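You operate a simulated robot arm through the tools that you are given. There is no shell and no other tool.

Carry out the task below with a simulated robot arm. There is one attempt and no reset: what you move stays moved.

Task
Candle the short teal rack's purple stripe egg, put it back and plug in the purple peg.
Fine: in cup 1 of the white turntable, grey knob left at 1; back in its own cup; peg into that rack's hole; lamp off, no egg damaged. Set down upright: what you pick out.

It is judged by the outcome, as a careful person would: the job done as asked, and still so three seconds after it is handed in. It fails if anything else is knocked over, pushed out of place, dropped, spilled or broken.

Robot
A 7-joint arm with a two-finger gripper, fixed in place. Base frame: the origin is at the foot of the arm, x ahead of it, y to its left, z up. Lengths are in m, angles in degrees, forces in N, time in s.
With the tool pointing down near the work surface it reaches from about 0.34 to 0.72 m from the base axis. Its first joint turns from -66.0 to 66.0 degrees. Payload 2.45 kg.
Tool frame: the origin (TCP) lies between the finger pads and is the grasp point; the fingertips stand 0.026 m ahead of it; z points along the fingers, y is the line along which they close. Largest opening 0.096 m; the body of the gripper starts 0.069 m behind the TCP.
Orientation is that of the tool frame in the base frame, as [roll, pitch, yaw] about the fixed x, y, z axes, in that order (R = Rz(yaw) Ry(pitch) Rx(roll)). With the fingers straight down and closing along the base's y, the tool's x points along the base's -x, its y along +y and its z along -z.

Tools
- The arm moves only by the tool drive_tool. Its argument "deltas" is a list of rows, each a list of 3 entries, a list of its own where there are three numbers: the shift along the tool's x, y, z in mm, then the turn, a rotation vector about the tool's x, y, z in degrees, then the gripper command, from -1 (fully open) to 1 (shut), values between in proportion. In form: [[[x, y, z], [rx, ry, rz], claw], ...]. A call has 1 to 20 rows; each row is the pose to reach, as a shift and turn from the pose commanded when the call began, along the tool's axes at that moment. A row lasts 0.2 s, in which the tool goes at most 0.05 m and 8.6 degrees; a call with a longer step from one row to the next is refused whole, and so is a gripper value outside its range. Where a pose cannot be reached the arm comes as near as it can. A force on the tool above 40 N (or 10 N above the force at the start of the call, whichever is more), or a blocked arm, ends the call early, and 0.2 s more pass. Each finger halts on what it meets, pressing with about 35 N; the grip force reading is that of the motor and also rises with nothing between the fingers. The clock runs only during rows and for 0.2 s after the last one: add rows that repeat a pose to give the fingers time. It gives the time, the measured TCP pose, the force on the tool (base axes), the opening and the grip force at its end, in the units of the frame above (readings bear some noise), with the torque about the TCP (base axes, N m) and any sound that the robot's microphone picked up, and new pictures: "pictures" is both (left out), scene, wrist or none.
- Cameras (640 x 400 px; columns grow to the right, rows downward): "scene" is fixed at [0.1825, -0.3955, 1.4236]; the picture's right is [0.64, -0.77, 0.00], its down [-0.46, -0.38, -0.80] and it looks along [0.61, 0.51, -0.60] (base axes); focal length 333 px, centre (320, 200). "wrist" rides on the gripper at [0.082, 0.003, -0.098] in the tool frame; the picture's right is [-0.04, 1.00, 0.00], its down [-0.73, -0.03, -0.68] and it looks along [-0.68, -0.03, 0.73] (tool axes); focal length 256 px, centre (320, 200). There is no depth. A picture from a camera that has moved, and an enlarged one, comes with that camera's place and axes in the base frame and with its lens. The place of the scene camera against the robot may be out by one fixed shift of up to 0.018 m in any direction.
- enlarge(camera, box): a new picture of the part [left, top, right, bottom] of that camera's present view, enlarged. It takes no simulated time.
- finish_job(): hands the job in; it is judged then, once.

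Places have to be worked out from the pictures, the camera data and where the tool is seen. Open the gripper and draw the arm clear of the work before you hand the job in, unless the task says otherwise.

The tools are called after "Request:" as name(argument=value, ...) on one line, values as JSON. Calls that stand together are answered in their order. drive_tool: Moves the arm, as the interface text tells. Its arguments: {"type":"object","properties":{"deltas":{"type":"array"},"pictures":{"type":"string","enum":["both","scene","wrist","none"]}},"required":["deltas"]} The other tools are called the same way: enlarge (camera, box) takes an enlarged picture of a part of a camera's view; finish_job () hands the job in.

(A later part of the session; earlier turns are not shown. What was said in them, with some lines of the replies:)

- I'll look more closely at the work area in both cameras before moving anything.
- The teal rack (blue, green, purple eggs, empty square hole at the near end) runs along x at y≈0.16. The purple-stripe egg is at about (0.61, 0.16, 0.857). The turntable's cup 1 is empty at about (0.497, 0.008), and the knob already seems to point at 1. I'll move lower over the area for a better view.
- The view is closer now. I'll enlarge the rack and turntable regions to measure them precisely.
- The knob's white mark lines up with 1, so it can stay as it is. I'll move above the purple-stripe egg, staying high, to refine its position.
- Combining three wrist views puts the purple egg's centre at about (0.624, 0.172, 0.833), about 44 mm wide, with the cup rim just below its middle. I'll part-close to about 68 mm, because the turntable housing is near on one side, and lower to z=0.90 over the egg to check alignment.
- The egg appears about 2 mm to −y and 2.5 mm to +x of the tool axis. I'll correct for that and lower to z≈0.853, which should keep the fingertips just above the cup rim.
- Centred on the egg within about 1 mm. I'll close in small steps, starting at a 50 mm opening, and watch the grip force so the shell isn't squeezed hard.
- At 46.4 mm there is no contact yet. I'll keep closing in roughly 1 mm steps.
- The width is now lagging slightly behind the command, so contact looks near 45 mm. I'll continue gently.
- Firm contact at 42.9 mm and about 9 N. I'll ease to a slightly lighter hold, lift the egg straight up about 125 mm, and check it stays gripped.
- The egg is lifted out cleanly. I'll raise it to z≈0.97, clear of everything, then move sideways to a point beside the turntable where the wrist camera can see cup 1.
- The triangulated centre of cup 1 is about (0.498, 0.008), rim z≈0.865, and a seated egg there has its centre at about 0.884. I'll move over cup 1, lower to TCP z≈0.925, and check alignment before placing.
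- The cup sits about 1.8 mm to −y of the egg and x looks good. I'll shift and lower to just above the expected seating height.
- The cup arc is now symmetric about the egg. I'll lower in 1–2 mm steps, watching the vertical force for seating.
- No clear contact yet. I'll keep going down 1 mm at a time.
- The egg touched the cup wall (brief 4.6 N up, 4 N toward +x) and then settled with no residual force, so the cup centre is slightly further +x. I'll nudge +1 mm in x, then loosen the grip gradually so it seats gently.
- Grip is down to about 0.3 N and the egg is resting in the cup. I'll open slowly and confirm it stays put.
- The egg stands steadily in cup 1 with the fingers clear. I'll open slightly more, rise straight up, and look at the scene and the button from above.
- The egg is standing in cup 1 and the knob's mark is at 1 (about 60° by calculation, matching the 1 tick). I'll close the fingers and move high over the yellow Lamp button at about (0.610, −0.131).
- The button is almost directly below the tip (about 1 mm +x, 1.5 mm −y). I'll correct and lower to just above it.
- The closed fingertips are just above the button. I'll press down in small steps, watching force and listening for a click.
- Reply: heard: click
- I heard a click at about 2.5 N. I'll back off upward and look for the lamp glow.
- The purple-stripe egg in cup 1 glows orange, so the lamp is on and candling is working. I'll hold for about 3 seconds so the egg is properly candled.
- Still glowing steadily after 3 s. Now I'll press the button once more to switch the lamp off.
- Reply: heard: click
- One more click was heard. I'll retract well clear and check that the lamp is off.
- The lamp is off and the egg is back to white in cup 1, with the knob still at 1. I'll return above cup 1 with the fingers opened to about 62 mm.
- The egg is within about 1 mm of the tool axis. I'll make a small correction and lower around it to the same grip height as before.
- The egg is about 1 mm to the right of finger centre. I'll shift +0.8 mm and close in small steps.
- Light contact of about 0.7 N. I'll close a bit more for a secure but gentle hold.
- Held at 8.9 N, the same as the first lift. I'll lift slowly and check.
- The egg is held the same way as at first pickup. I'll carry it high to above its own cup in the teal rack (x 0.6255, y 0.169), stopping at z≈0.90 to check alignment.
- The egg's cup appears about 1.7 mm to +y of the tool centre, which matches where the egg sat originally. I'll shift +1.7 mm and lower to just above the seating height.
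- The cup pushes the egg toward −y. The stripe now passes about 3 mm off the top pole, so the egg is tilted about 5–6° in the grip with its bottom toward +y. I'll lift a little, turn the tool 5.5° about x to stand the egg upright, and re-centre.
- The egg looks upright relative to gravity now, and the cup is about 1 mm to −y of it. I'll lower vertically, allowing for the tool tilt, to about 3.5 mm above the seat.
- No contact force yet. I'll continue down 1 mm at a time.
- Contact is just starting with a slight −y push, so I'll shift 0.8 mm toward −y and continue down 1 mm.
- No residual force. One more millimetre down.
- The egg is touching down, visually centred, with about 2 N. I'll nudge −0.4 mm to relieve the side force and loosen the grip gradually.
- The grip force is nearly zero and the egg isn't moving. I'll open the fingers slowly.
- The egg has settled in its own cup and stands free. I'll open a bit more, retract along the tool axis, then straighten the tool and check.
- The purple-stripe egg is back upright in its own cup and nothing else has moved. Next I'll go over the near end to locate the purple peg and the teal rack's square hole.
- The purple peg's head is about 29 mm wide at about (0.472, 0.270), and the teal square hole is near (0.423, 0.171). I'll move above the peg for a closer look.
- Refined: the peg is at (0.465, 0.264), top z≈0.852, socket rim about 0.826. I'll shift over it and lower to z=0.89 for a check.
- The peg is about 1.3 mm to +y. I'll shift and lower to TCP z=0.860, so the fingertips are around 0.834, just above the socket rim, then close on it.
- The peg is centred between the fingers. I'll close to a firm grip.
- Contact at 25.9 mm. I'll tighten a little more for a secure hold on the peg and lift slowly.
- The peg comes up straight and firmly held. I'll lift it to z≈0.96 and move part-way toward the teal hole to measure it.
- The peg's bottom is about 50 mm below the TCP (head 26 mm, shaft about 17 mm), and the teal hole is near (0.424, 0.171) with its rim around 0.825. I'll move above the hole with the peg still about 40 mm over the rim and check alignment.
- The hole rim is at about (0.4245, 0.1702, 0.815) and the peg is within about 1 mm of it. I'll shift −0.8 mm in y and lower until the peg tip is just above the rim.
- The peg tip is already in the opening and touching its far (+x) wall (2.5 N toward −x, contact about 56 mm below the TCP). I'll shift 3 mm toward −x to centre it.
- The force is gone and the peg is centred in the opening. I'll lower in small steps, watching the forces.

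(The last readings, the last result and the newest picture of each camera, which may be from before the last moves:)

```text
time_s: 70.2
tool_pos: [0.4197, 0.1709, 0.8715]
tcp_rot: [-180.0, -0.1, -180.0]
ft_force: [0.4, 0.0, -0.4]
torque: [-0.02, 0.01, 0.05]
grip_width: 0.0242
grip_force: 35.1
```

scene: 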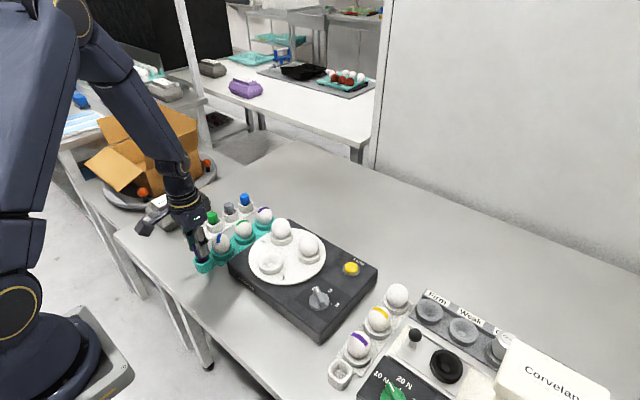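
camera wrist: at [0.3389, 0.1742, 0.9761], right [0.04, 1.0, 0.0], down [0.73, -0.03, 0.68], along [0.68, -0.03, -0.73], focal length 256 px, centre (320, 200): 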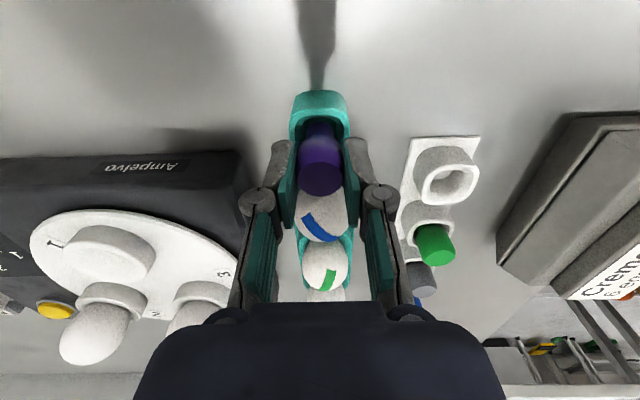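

No resistance so far. I'll continue down in 3 mm steps.

Request:
drive_tool(deltas=[[[0, 0, 1.5], [0, 0, 0], 0.54], [[0, 0, 3], [0, 0, 0], 0.54], [[0, 0, 3], [0, 0, 0], 0.54]], pictures="none")

Request:
drive_tool(deltas=[[[0, 0, 1], [0, 0, 0], 0.54], [[0, 0, 2], [0, 0, 0], 0.54], [[0, 0, 2], [0, 0, 0], 0.54]])

Request:
enlarge(camera="wrist", box=[220, 40, 420, 200])

Request:
enlarge(camera="scene", box=[165, 210, 245, 290])

```text
time_s: 71.0
tool_pos: [0.4201, 0.171, 0.8687]
tcp_rot: [180.0, 0.0, 180.0]
ft_force: [0.4, -1.0, -0.4]
torque: [0.05, 0.03, -0.02]
grip_width: 0.0244
grip_force: 35.2
```

```text
time_s: 71.8
tool_pos: [0.4209, 0.1702, 0.8666]
tcp_rot: [-179.9, 0.0, -180.0]
ft_force: [0.3, 0.3, 0.1]
torque: [0.01, 0.0, -0.01]
grip_width: 0.0243
grip_force: 34.9
camera wrist: at [0.3378, 0.1744, 0.9643], right [0.04, 1.0, 0.0], down [0.73, -0.03, 0.68], along [0.68, -0.03, -0.73], focal length 256 px, centre (320, 200)
```

scene: 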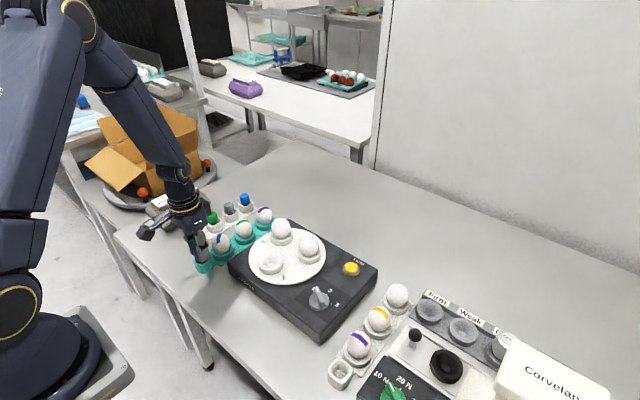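
wrist: 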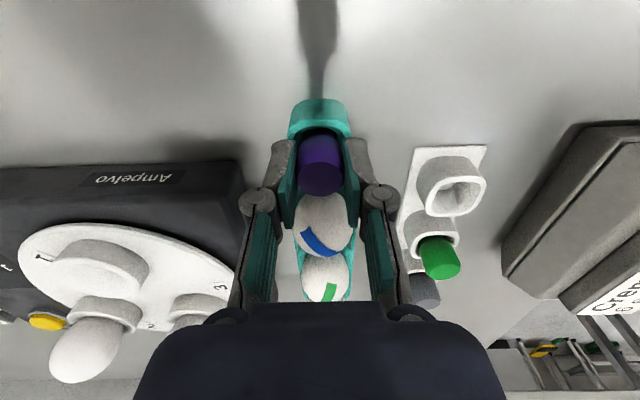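

```text
2.50 times, centred on (320, 120) of wrist
camera zoom: at [0.3378, 0.1744, 0.9643], right [0.04, 1.0, 0.0], down [0.73, -0.03, 0.68], along [0.68, -0.03, -0.73], focal length 640 px, centre (320, 400)
```

zoom: 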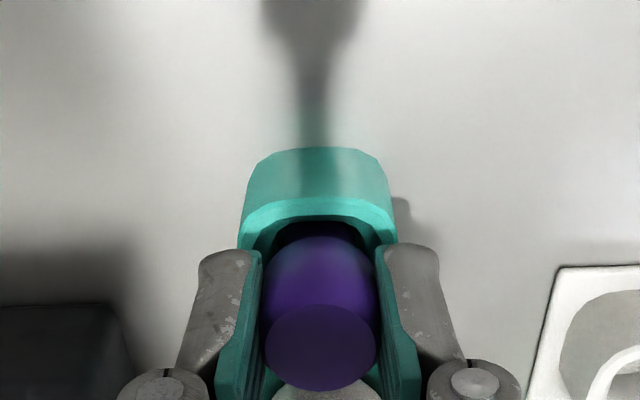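

```text
5.00 times, centred on (205, 250) of scene
camera zoom: at [0.1825, -0.3955, 1.4236], right [0.64, -0.77, 0.0], down [-0.46, -0.38, -0.8], along [0.61, 0.51, -0.6], focal length 1665 px, centre (895, -50)
```

zoom: 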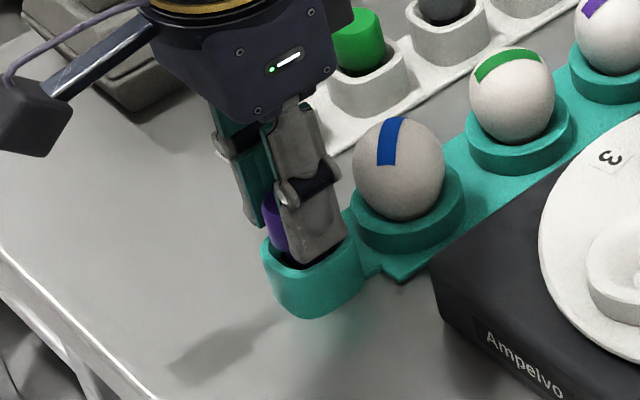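

Still free, with TCP at 0.865 and the fingertips nearing the rim. I'll go down in 1.5 mm steps.

Request:
drive_tool(deltas=[[[0, 0, 1], [0, 0, 0], 0.54], [[0, 0, 2], [0, 0, 0], 0.54], [[0, 0, 2], [0, 0, 0], 0.54]], pictures="none")

Request:
drive_tool(deltas=[[[0, 0, 0.7], [0, 0, 0], 0.54], [[0, 0, 1.5], [0, 0, 0], 0.54], [[0, 0, 1.5], [0, 0, 0], 0.54]], pictures="none")

```text
time_s: 72.6
tool_pos: [0.4204, 0.1696, 0.8639]
tcp_rot: [-180.0, 0.0, -179.9]
ft_force: [-0.6, 0.1, 0.5]
torque: [-0.03, 0.01, -0.01]
grip_width: 0.0245
grip_force: 34.9
```

```text
time_s: 73.4
tool_pos: [0.4183, 0.169, 0.8625]
tcp_rot: [-180.0, 0.0, 180.0]
ft_force: [0.0, -0.8, -0.5]
torque: [0.0, 0.01, 0.03]
grip_width: 0.0243
grip_force: 35.0
```

Still no contact at 0.8615. I'll carry on with 1–1.5 mm steps.

Request:
drive_tool(deltas=[[[0, 0, 0.7], [0, 0, 0], 0.54], [[0, 0, 1.5], [0, 0, 0], 0.54], [[0, 0, 1.5], [0, 0, 0], 0.54]], pictures="none")

Request:
drive_tool(deltas=[[[0, 0, 0.5], [0, 0, 0], 0.54], [[0, 0, 1], [0, 0, 0], 0.54], [[0, 0, 1], [0, 0, 0], 0.54]])

Request:
enlarge(camera="wrist", box=[220, 40, 420, 200])

Request:
enlarge(camera="scene", box=[165, 210, 245, 290])

```text
time_s: 74.2
tool_pos: [0.4207, 0.1707, 0.861]
tcp_rot: [-179.9, 0.1, 179.9]
ft_force: [-0.2, 0.5, -0.8]
torque: [0.0, -0.01, 0.0]
grip_width: 0.0241
grip_force: 34.9
```

```text
time_s: 75.0
tool_pos: [0.4202, 0.1705, 0.8609]
tcp_rot: [-180.0, -0.1, 180.0]
ft_force: [-2.2, -1.3, 10.0]
torque: [-0.02, 0.09, -0.02]
grip_width: 0.0242
grip_force: 35.4
camera wrist: at [0.3382, 0.174, 0.9581], right [0.04, 1.0, 0.0], down [0.73, -0.03, 0.68], along [0.68, -0.03, -0.73], focal length 256 px, centre (320, 200)
```

scene: 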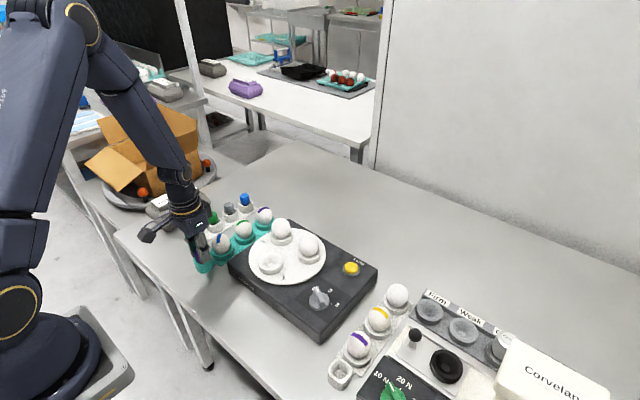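
wrist: 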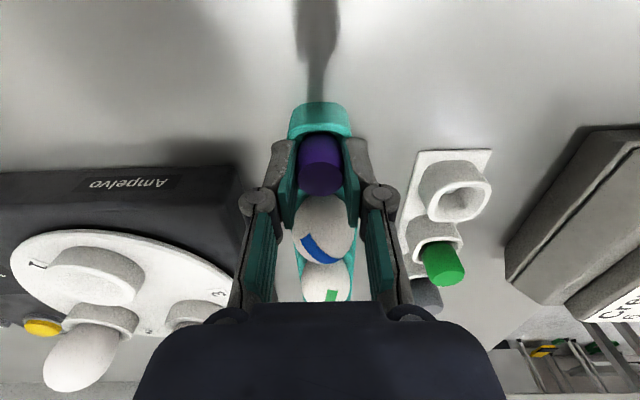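

```text
2.50 times, centred on (320, 120) of wrist
camera zoom: at [0.3382, 0.174, 0.9581], right [0.04, 1.0, 0.0], down [0.73, -0.03, 0.68], along [0.68, -0.03, -0.73], focal length 640 px, centre (320, 400)
```

zoom: 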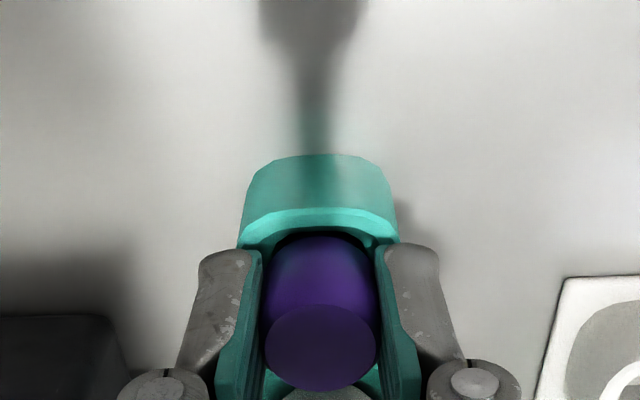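

```text
5.00 times, centred on (205, 250) of scene
camera zoom: at [0.1824, -0.3956, 1.4236], right [0.64, -0.77, 0.0], down [-0.46, -0.38, -0.8], along [0.61, 0.51, -0.6], focal length 1665 px, centre (895, -50)
```

zoom: 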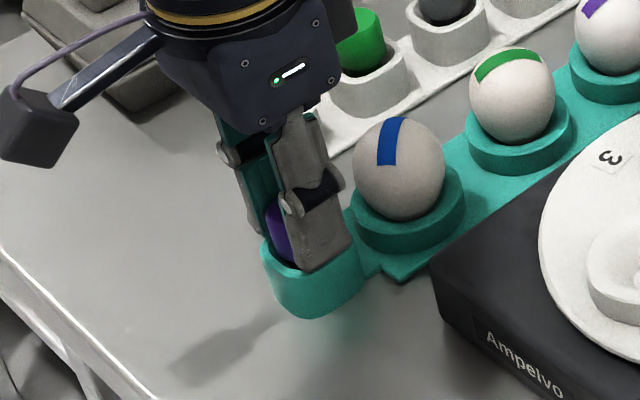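

The peg has bottomed at TCP ≈0.860, the same height it had when seated in its original socket (10 N up). I'll relieve the force by 0.7 mm and open the fingers gently.

Request:
drive_tool(deltas=[[[0, 0, -0.7], [0, 0, 0], 0.54], [[0, 0, -0.7], [0, 0, 0], 0.5], [[0, 0, -0.7], [0, 0, 0], 0.46], [[0, 0, -0.7], [0, 0, 0], 0.42], [[0, 0, -0.7], [0, 0, 0], 0.36], [[0, 0, -0.7], [0, 0, 0], 0.3], [[0, 0, -0.7], [0, 0, 0], 0.3]])

Request:
enlarge(camera="wrist", box=[220, 40, 420, 200])

Request:
enlarge(camera="scene", box=[165, 210, 245, 290])

```text
time_s: 76.6
tool_pos: [0.4218, 0.1702, 0.8596]
tcp_rot: [180.0, 0.1, 180.0]
ft_force: [0.2, 0.6, -0.3]
torque: [0.05, 0.0, -0.02]
grip_width: 0.0338
grip_force: 0.0
camera wrist: at [0.3381, 0.1738, 0.9587], right [0.04, 1.0, 0.0], down [0.73, -0.03, 0.68], along [0.68, -0.03, -0.73], focal length 256 px, centre (320, 200)
```

scene: 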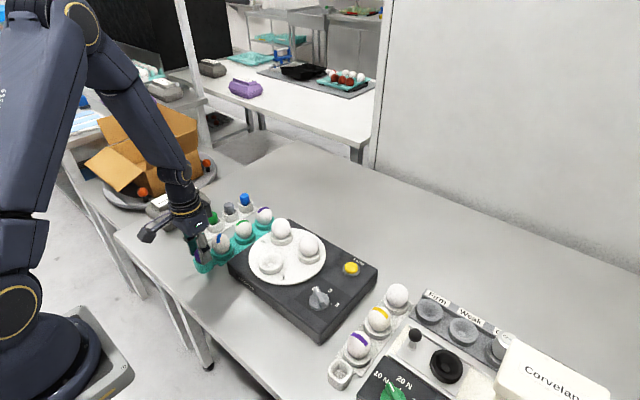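
wrist: 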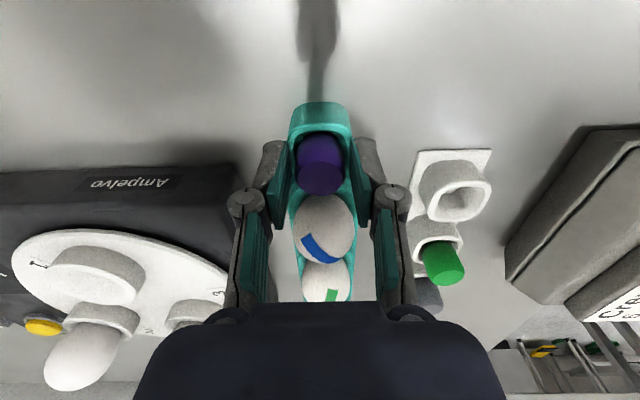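

```text
2.50 times, centred on (320, 120) of wrist
camera zoom: at [0.3381, 0.1738, 0.9587], right [0.04, 1.0, 0.0], down [0.73, -0.03, 0.68], along [0.68, -0.03, -0.73], focal length 640 px, centre (320, 400)
```

zoom: 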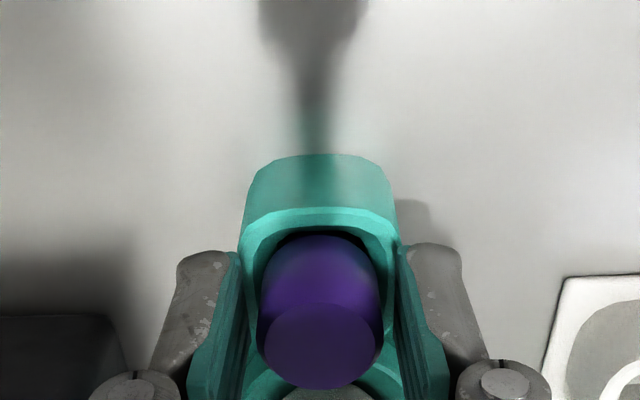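

```text
5.00 times, centred on (205, 250) of scene
camera zoom: at [0.1825, -0.3955, 1.4236], right [0.64, -0.77, 0.0], down [-0.46, -0.38, -0.8], along [0.61, 0.51, -0.6], focal length 1665 px, centre (895, -50)
```

zoom: 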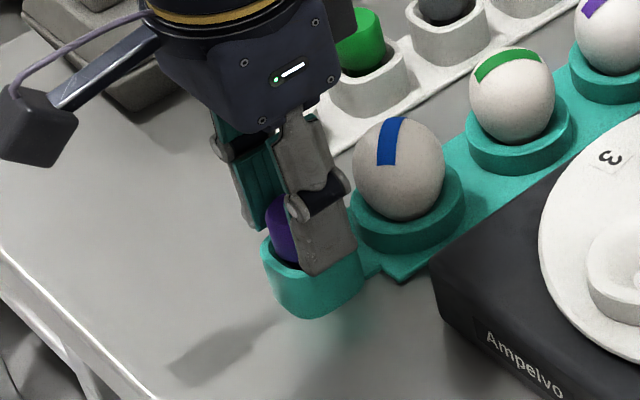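

The peg stands on its own in the teal hole. I'll open a bit more, retract straight up, and inspect.

Request:
drive_tool(deltas=[[[0, 0, 0], [0, 0, 0], 0.1], [[0, 0, 0], [0, 0, 0], 0.0], [[0, 0, -10], [0, 0, 0], 0.0], [[0, 0, -35], [0, 0, 0], 0.0], [[0, 0, -75], [0, 0, 0], 0.0], [[0, 0, -115], [0, 0, 0], 0.0], [[0, 0, -115], [0, 0, 0], 0.0]])

Request:
enlarge(camera="wrist", box=[240, 20, 400, 180])

Request:
enlarge(camera="scene", box=[165, 180, 295, 290])

```text
time_s: 78.2
tool_pos: [0.4238, 0.1701, 0.9755]
tcp_rot: [180.0, 0.0, -179.9]
ft_force: [0.2, -0.1, 0.1]
torque: [0.02, -0.01, -0.02]
grip_width: 0.0479
grip_force: 0.1
camera wrist: at [0.3415, 0.175, 1.0728], right [0.04, 1.0, 0.0], down [0.73, -0.03, 0.68], along [0.68, -0.03, -0.73], focal length 256 px, centre (320, 200)
```

scene: 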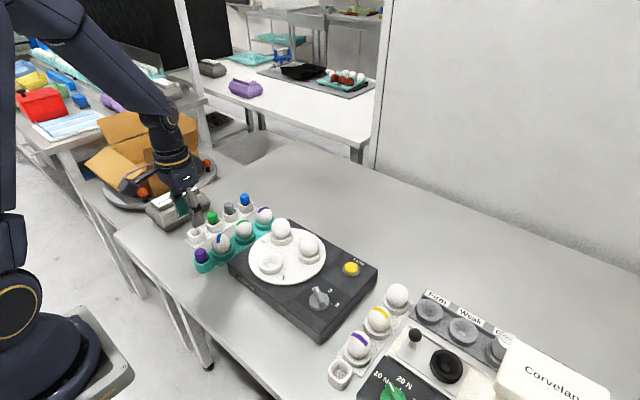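
wrist: 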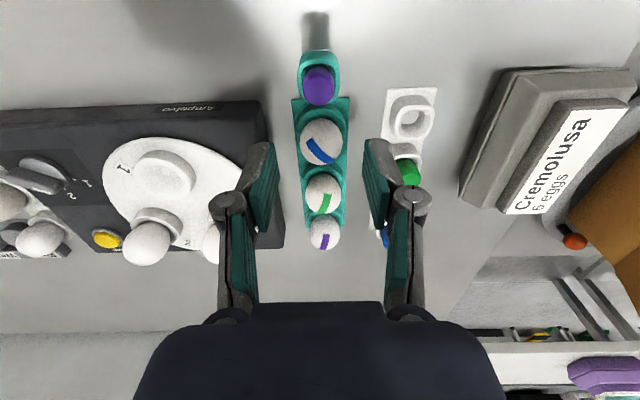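

```text
2.50 times, centred on (320, 100) of wrist
camera zoom: at [0.3415, 0.175, 1.0728], right [0.04, 1.0, 0.0], down [0.73, -0.03, 0.68], along [0.68, -0.03, -0.73], focal length 640 px, centre (320, 450)
```

zoom: 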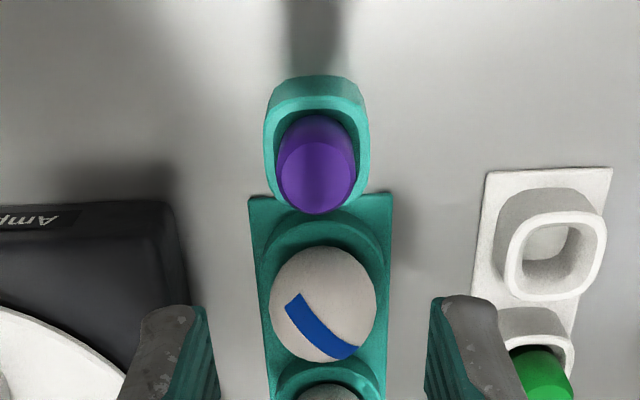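

```text
3.64 times, centred on (230, 235) of scene
camera zoom: at [0.1825, -0.3956, 1.4236], right [0.64, -0.77, 0.0], down [-0.46, -0.38, -0.8], along [0.61, 0.51, -0.6], focal length 1211 px, centre (647, 73)
```

zoom: 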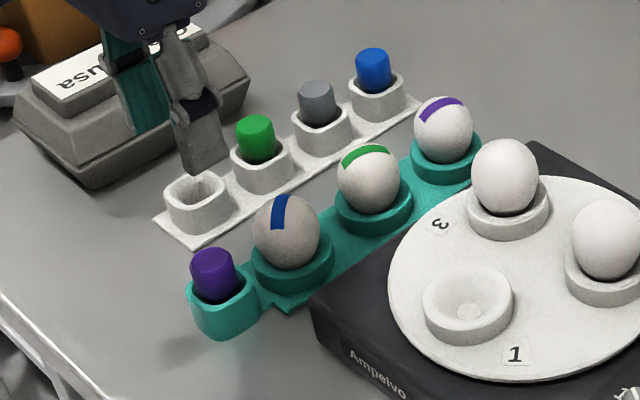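

The peg is plugged upright in the teal hole, like the others in their sockets, and the purple egg is in its own cup. I'll open the gripper fully, draw the arm up and clear, and do a final check.

Request:
drive_tool(deltas=[[[0, 0, -40], [0, 0, 0], -0.3], [[0, 0, -80], [0, 0, 0], -0.8], [[0, 0, -120], [0, 0, 0], -1], [[0, 0, -160], [0, 0, 0], -1], [[0, 0, -200], [0, 0, 0], -1], [[-20, -40, -210], [0, 0, 0], -1], [[-40, -80, -210], [0, 0, 0], -1], [[-60, -120, -210], [0, 0, 0], -1], [[-70, -150, -210], [0, 0, 0], -1], [[-70, -150, -210], [0, 0, 0], -1]])

Request:
enlarge(camera="scene", box=[170, 180, 400, 350])

Request:
enlarge(camera="wrist", box=[200, 0, 560, 200])

Request:
enlarge(camera="scene", box=[290, 250, 380, 320])

```text
time_s: 80.4
tool_pos: [0.4897, 0.0204, 1.1838]
tcp_rot: [180.0, 0.0, 180.0]
ft_force: [0.3, -0.2, -0.8]
torque: [0.02, 0.0, -0.01]
grip_width: 0.0962
grip_force: 0.1
camera wrist: at [0.4065, 0.0245, 1.2826], right [0.04, 1.0, 0.0], down [0.73, -0.03, 0.68], along [0.68, -0.03, -0.73], focal length 256 px, centre (320, 200)
```

scene: 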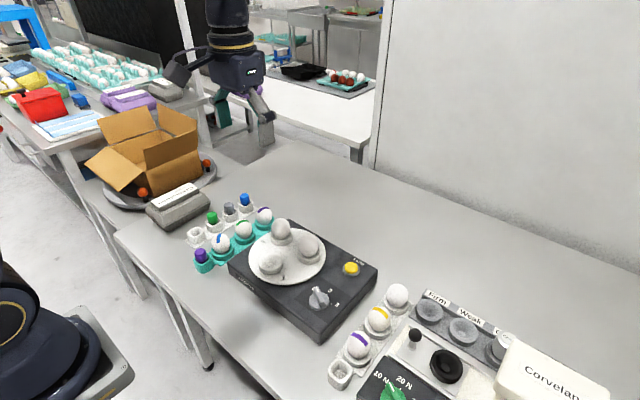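
wrist: 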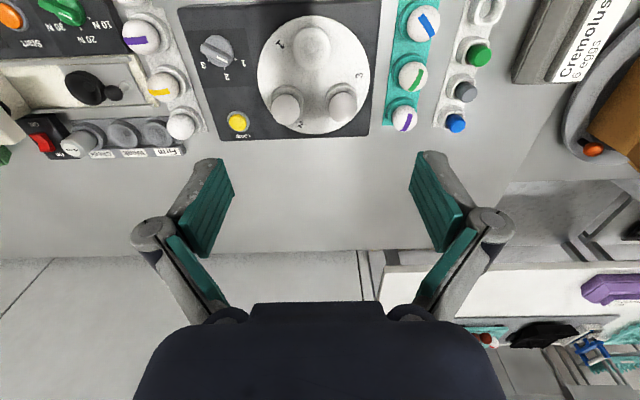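

```text
2.35 times, centred on (285, 265) of scene
camera zoom: at [0.1825, -0.3956, 1.4236], right [0.64, -0.77, 0.0], down [-0.46, -0.38, -0.8], along [0.61, 0.51, -0.6], focal length 784 px, centre (402, 47)
```

zoom: 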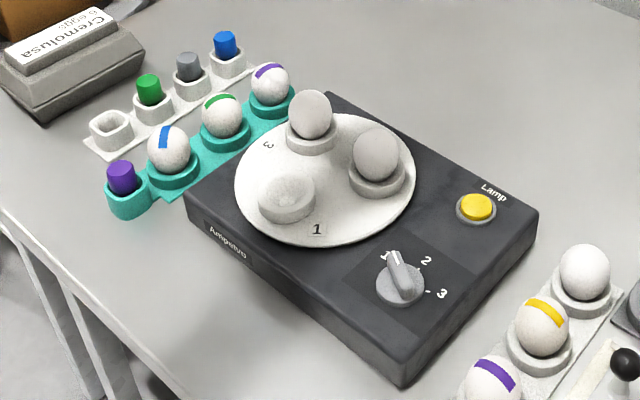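

```text
1.78 times, centred on (380, 100) of wrist
camera zoom: at [0.4065, 0.0245, 1.2826], right [0.04, 1.0, 0.0], down [0.73, -0.03, 0.68], along [0.68, -0.03, -0.73], focal length 455 px, centre (213, 378)
```

zoom: 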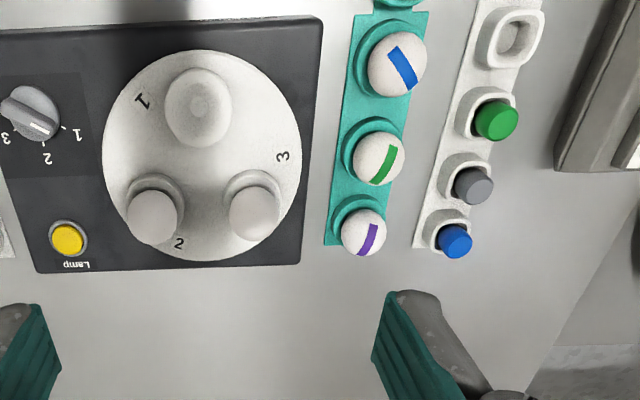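

```text
5.71 times, centred on (335, 285) of scene
camera zoom: at [0.1825, -0.3956, 1.4236], right [0.64, -0.77, 0.0], down [-0.46, -0.38, -0.8], along [0.61, 0.51, -0.6], focal length 1903 px, centre (234, -286)
```

zoom: 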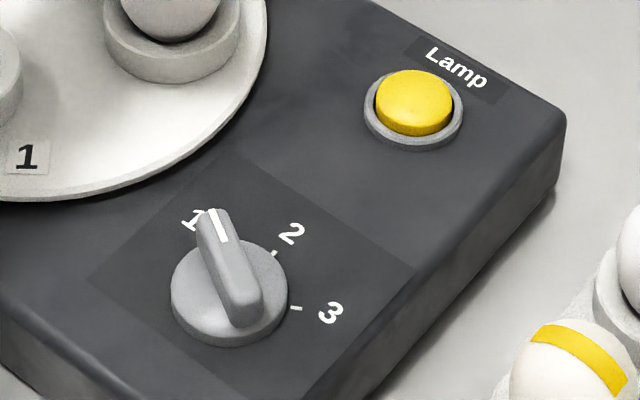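

Everything checks out in the final pictures. The purple-stripe egg is upright in its own teal cup, the purple peg is seated in the teal rack's hole, the lamp is off, and the knob is still at 1. Nothing else was moved, and the arm is clear with the gripper open, so I'm handing the job in.

Request:
finish_job()

```text
The job is handed in.
```

The short teal rack's purple-stripe egg has been candled and put back in its own cup, and the purple peg is plugged into that rack's hole. The job is handed in; I haven't seen the judge's result.

- **Candling:** the egg sat in cup 1 of the white turntable with the grey knob at 1. It glowed orange for at least 3 seconds, then I switched the lamp off.
- **Egg:** it stands upright in its cup with no visible damage. It had tilted about 5–6° in the grip, so I straightened it before setting it down. The grip stayed under about 10 N while I held it.
- **Peg:** it stands upright in the hole and went in to the same depth as in its original socket.
- **Rest of the bench:** the knob is still at 1 and the lamp is off. In the final pictures nothing else had moved. The arm is clear with the gripper open.
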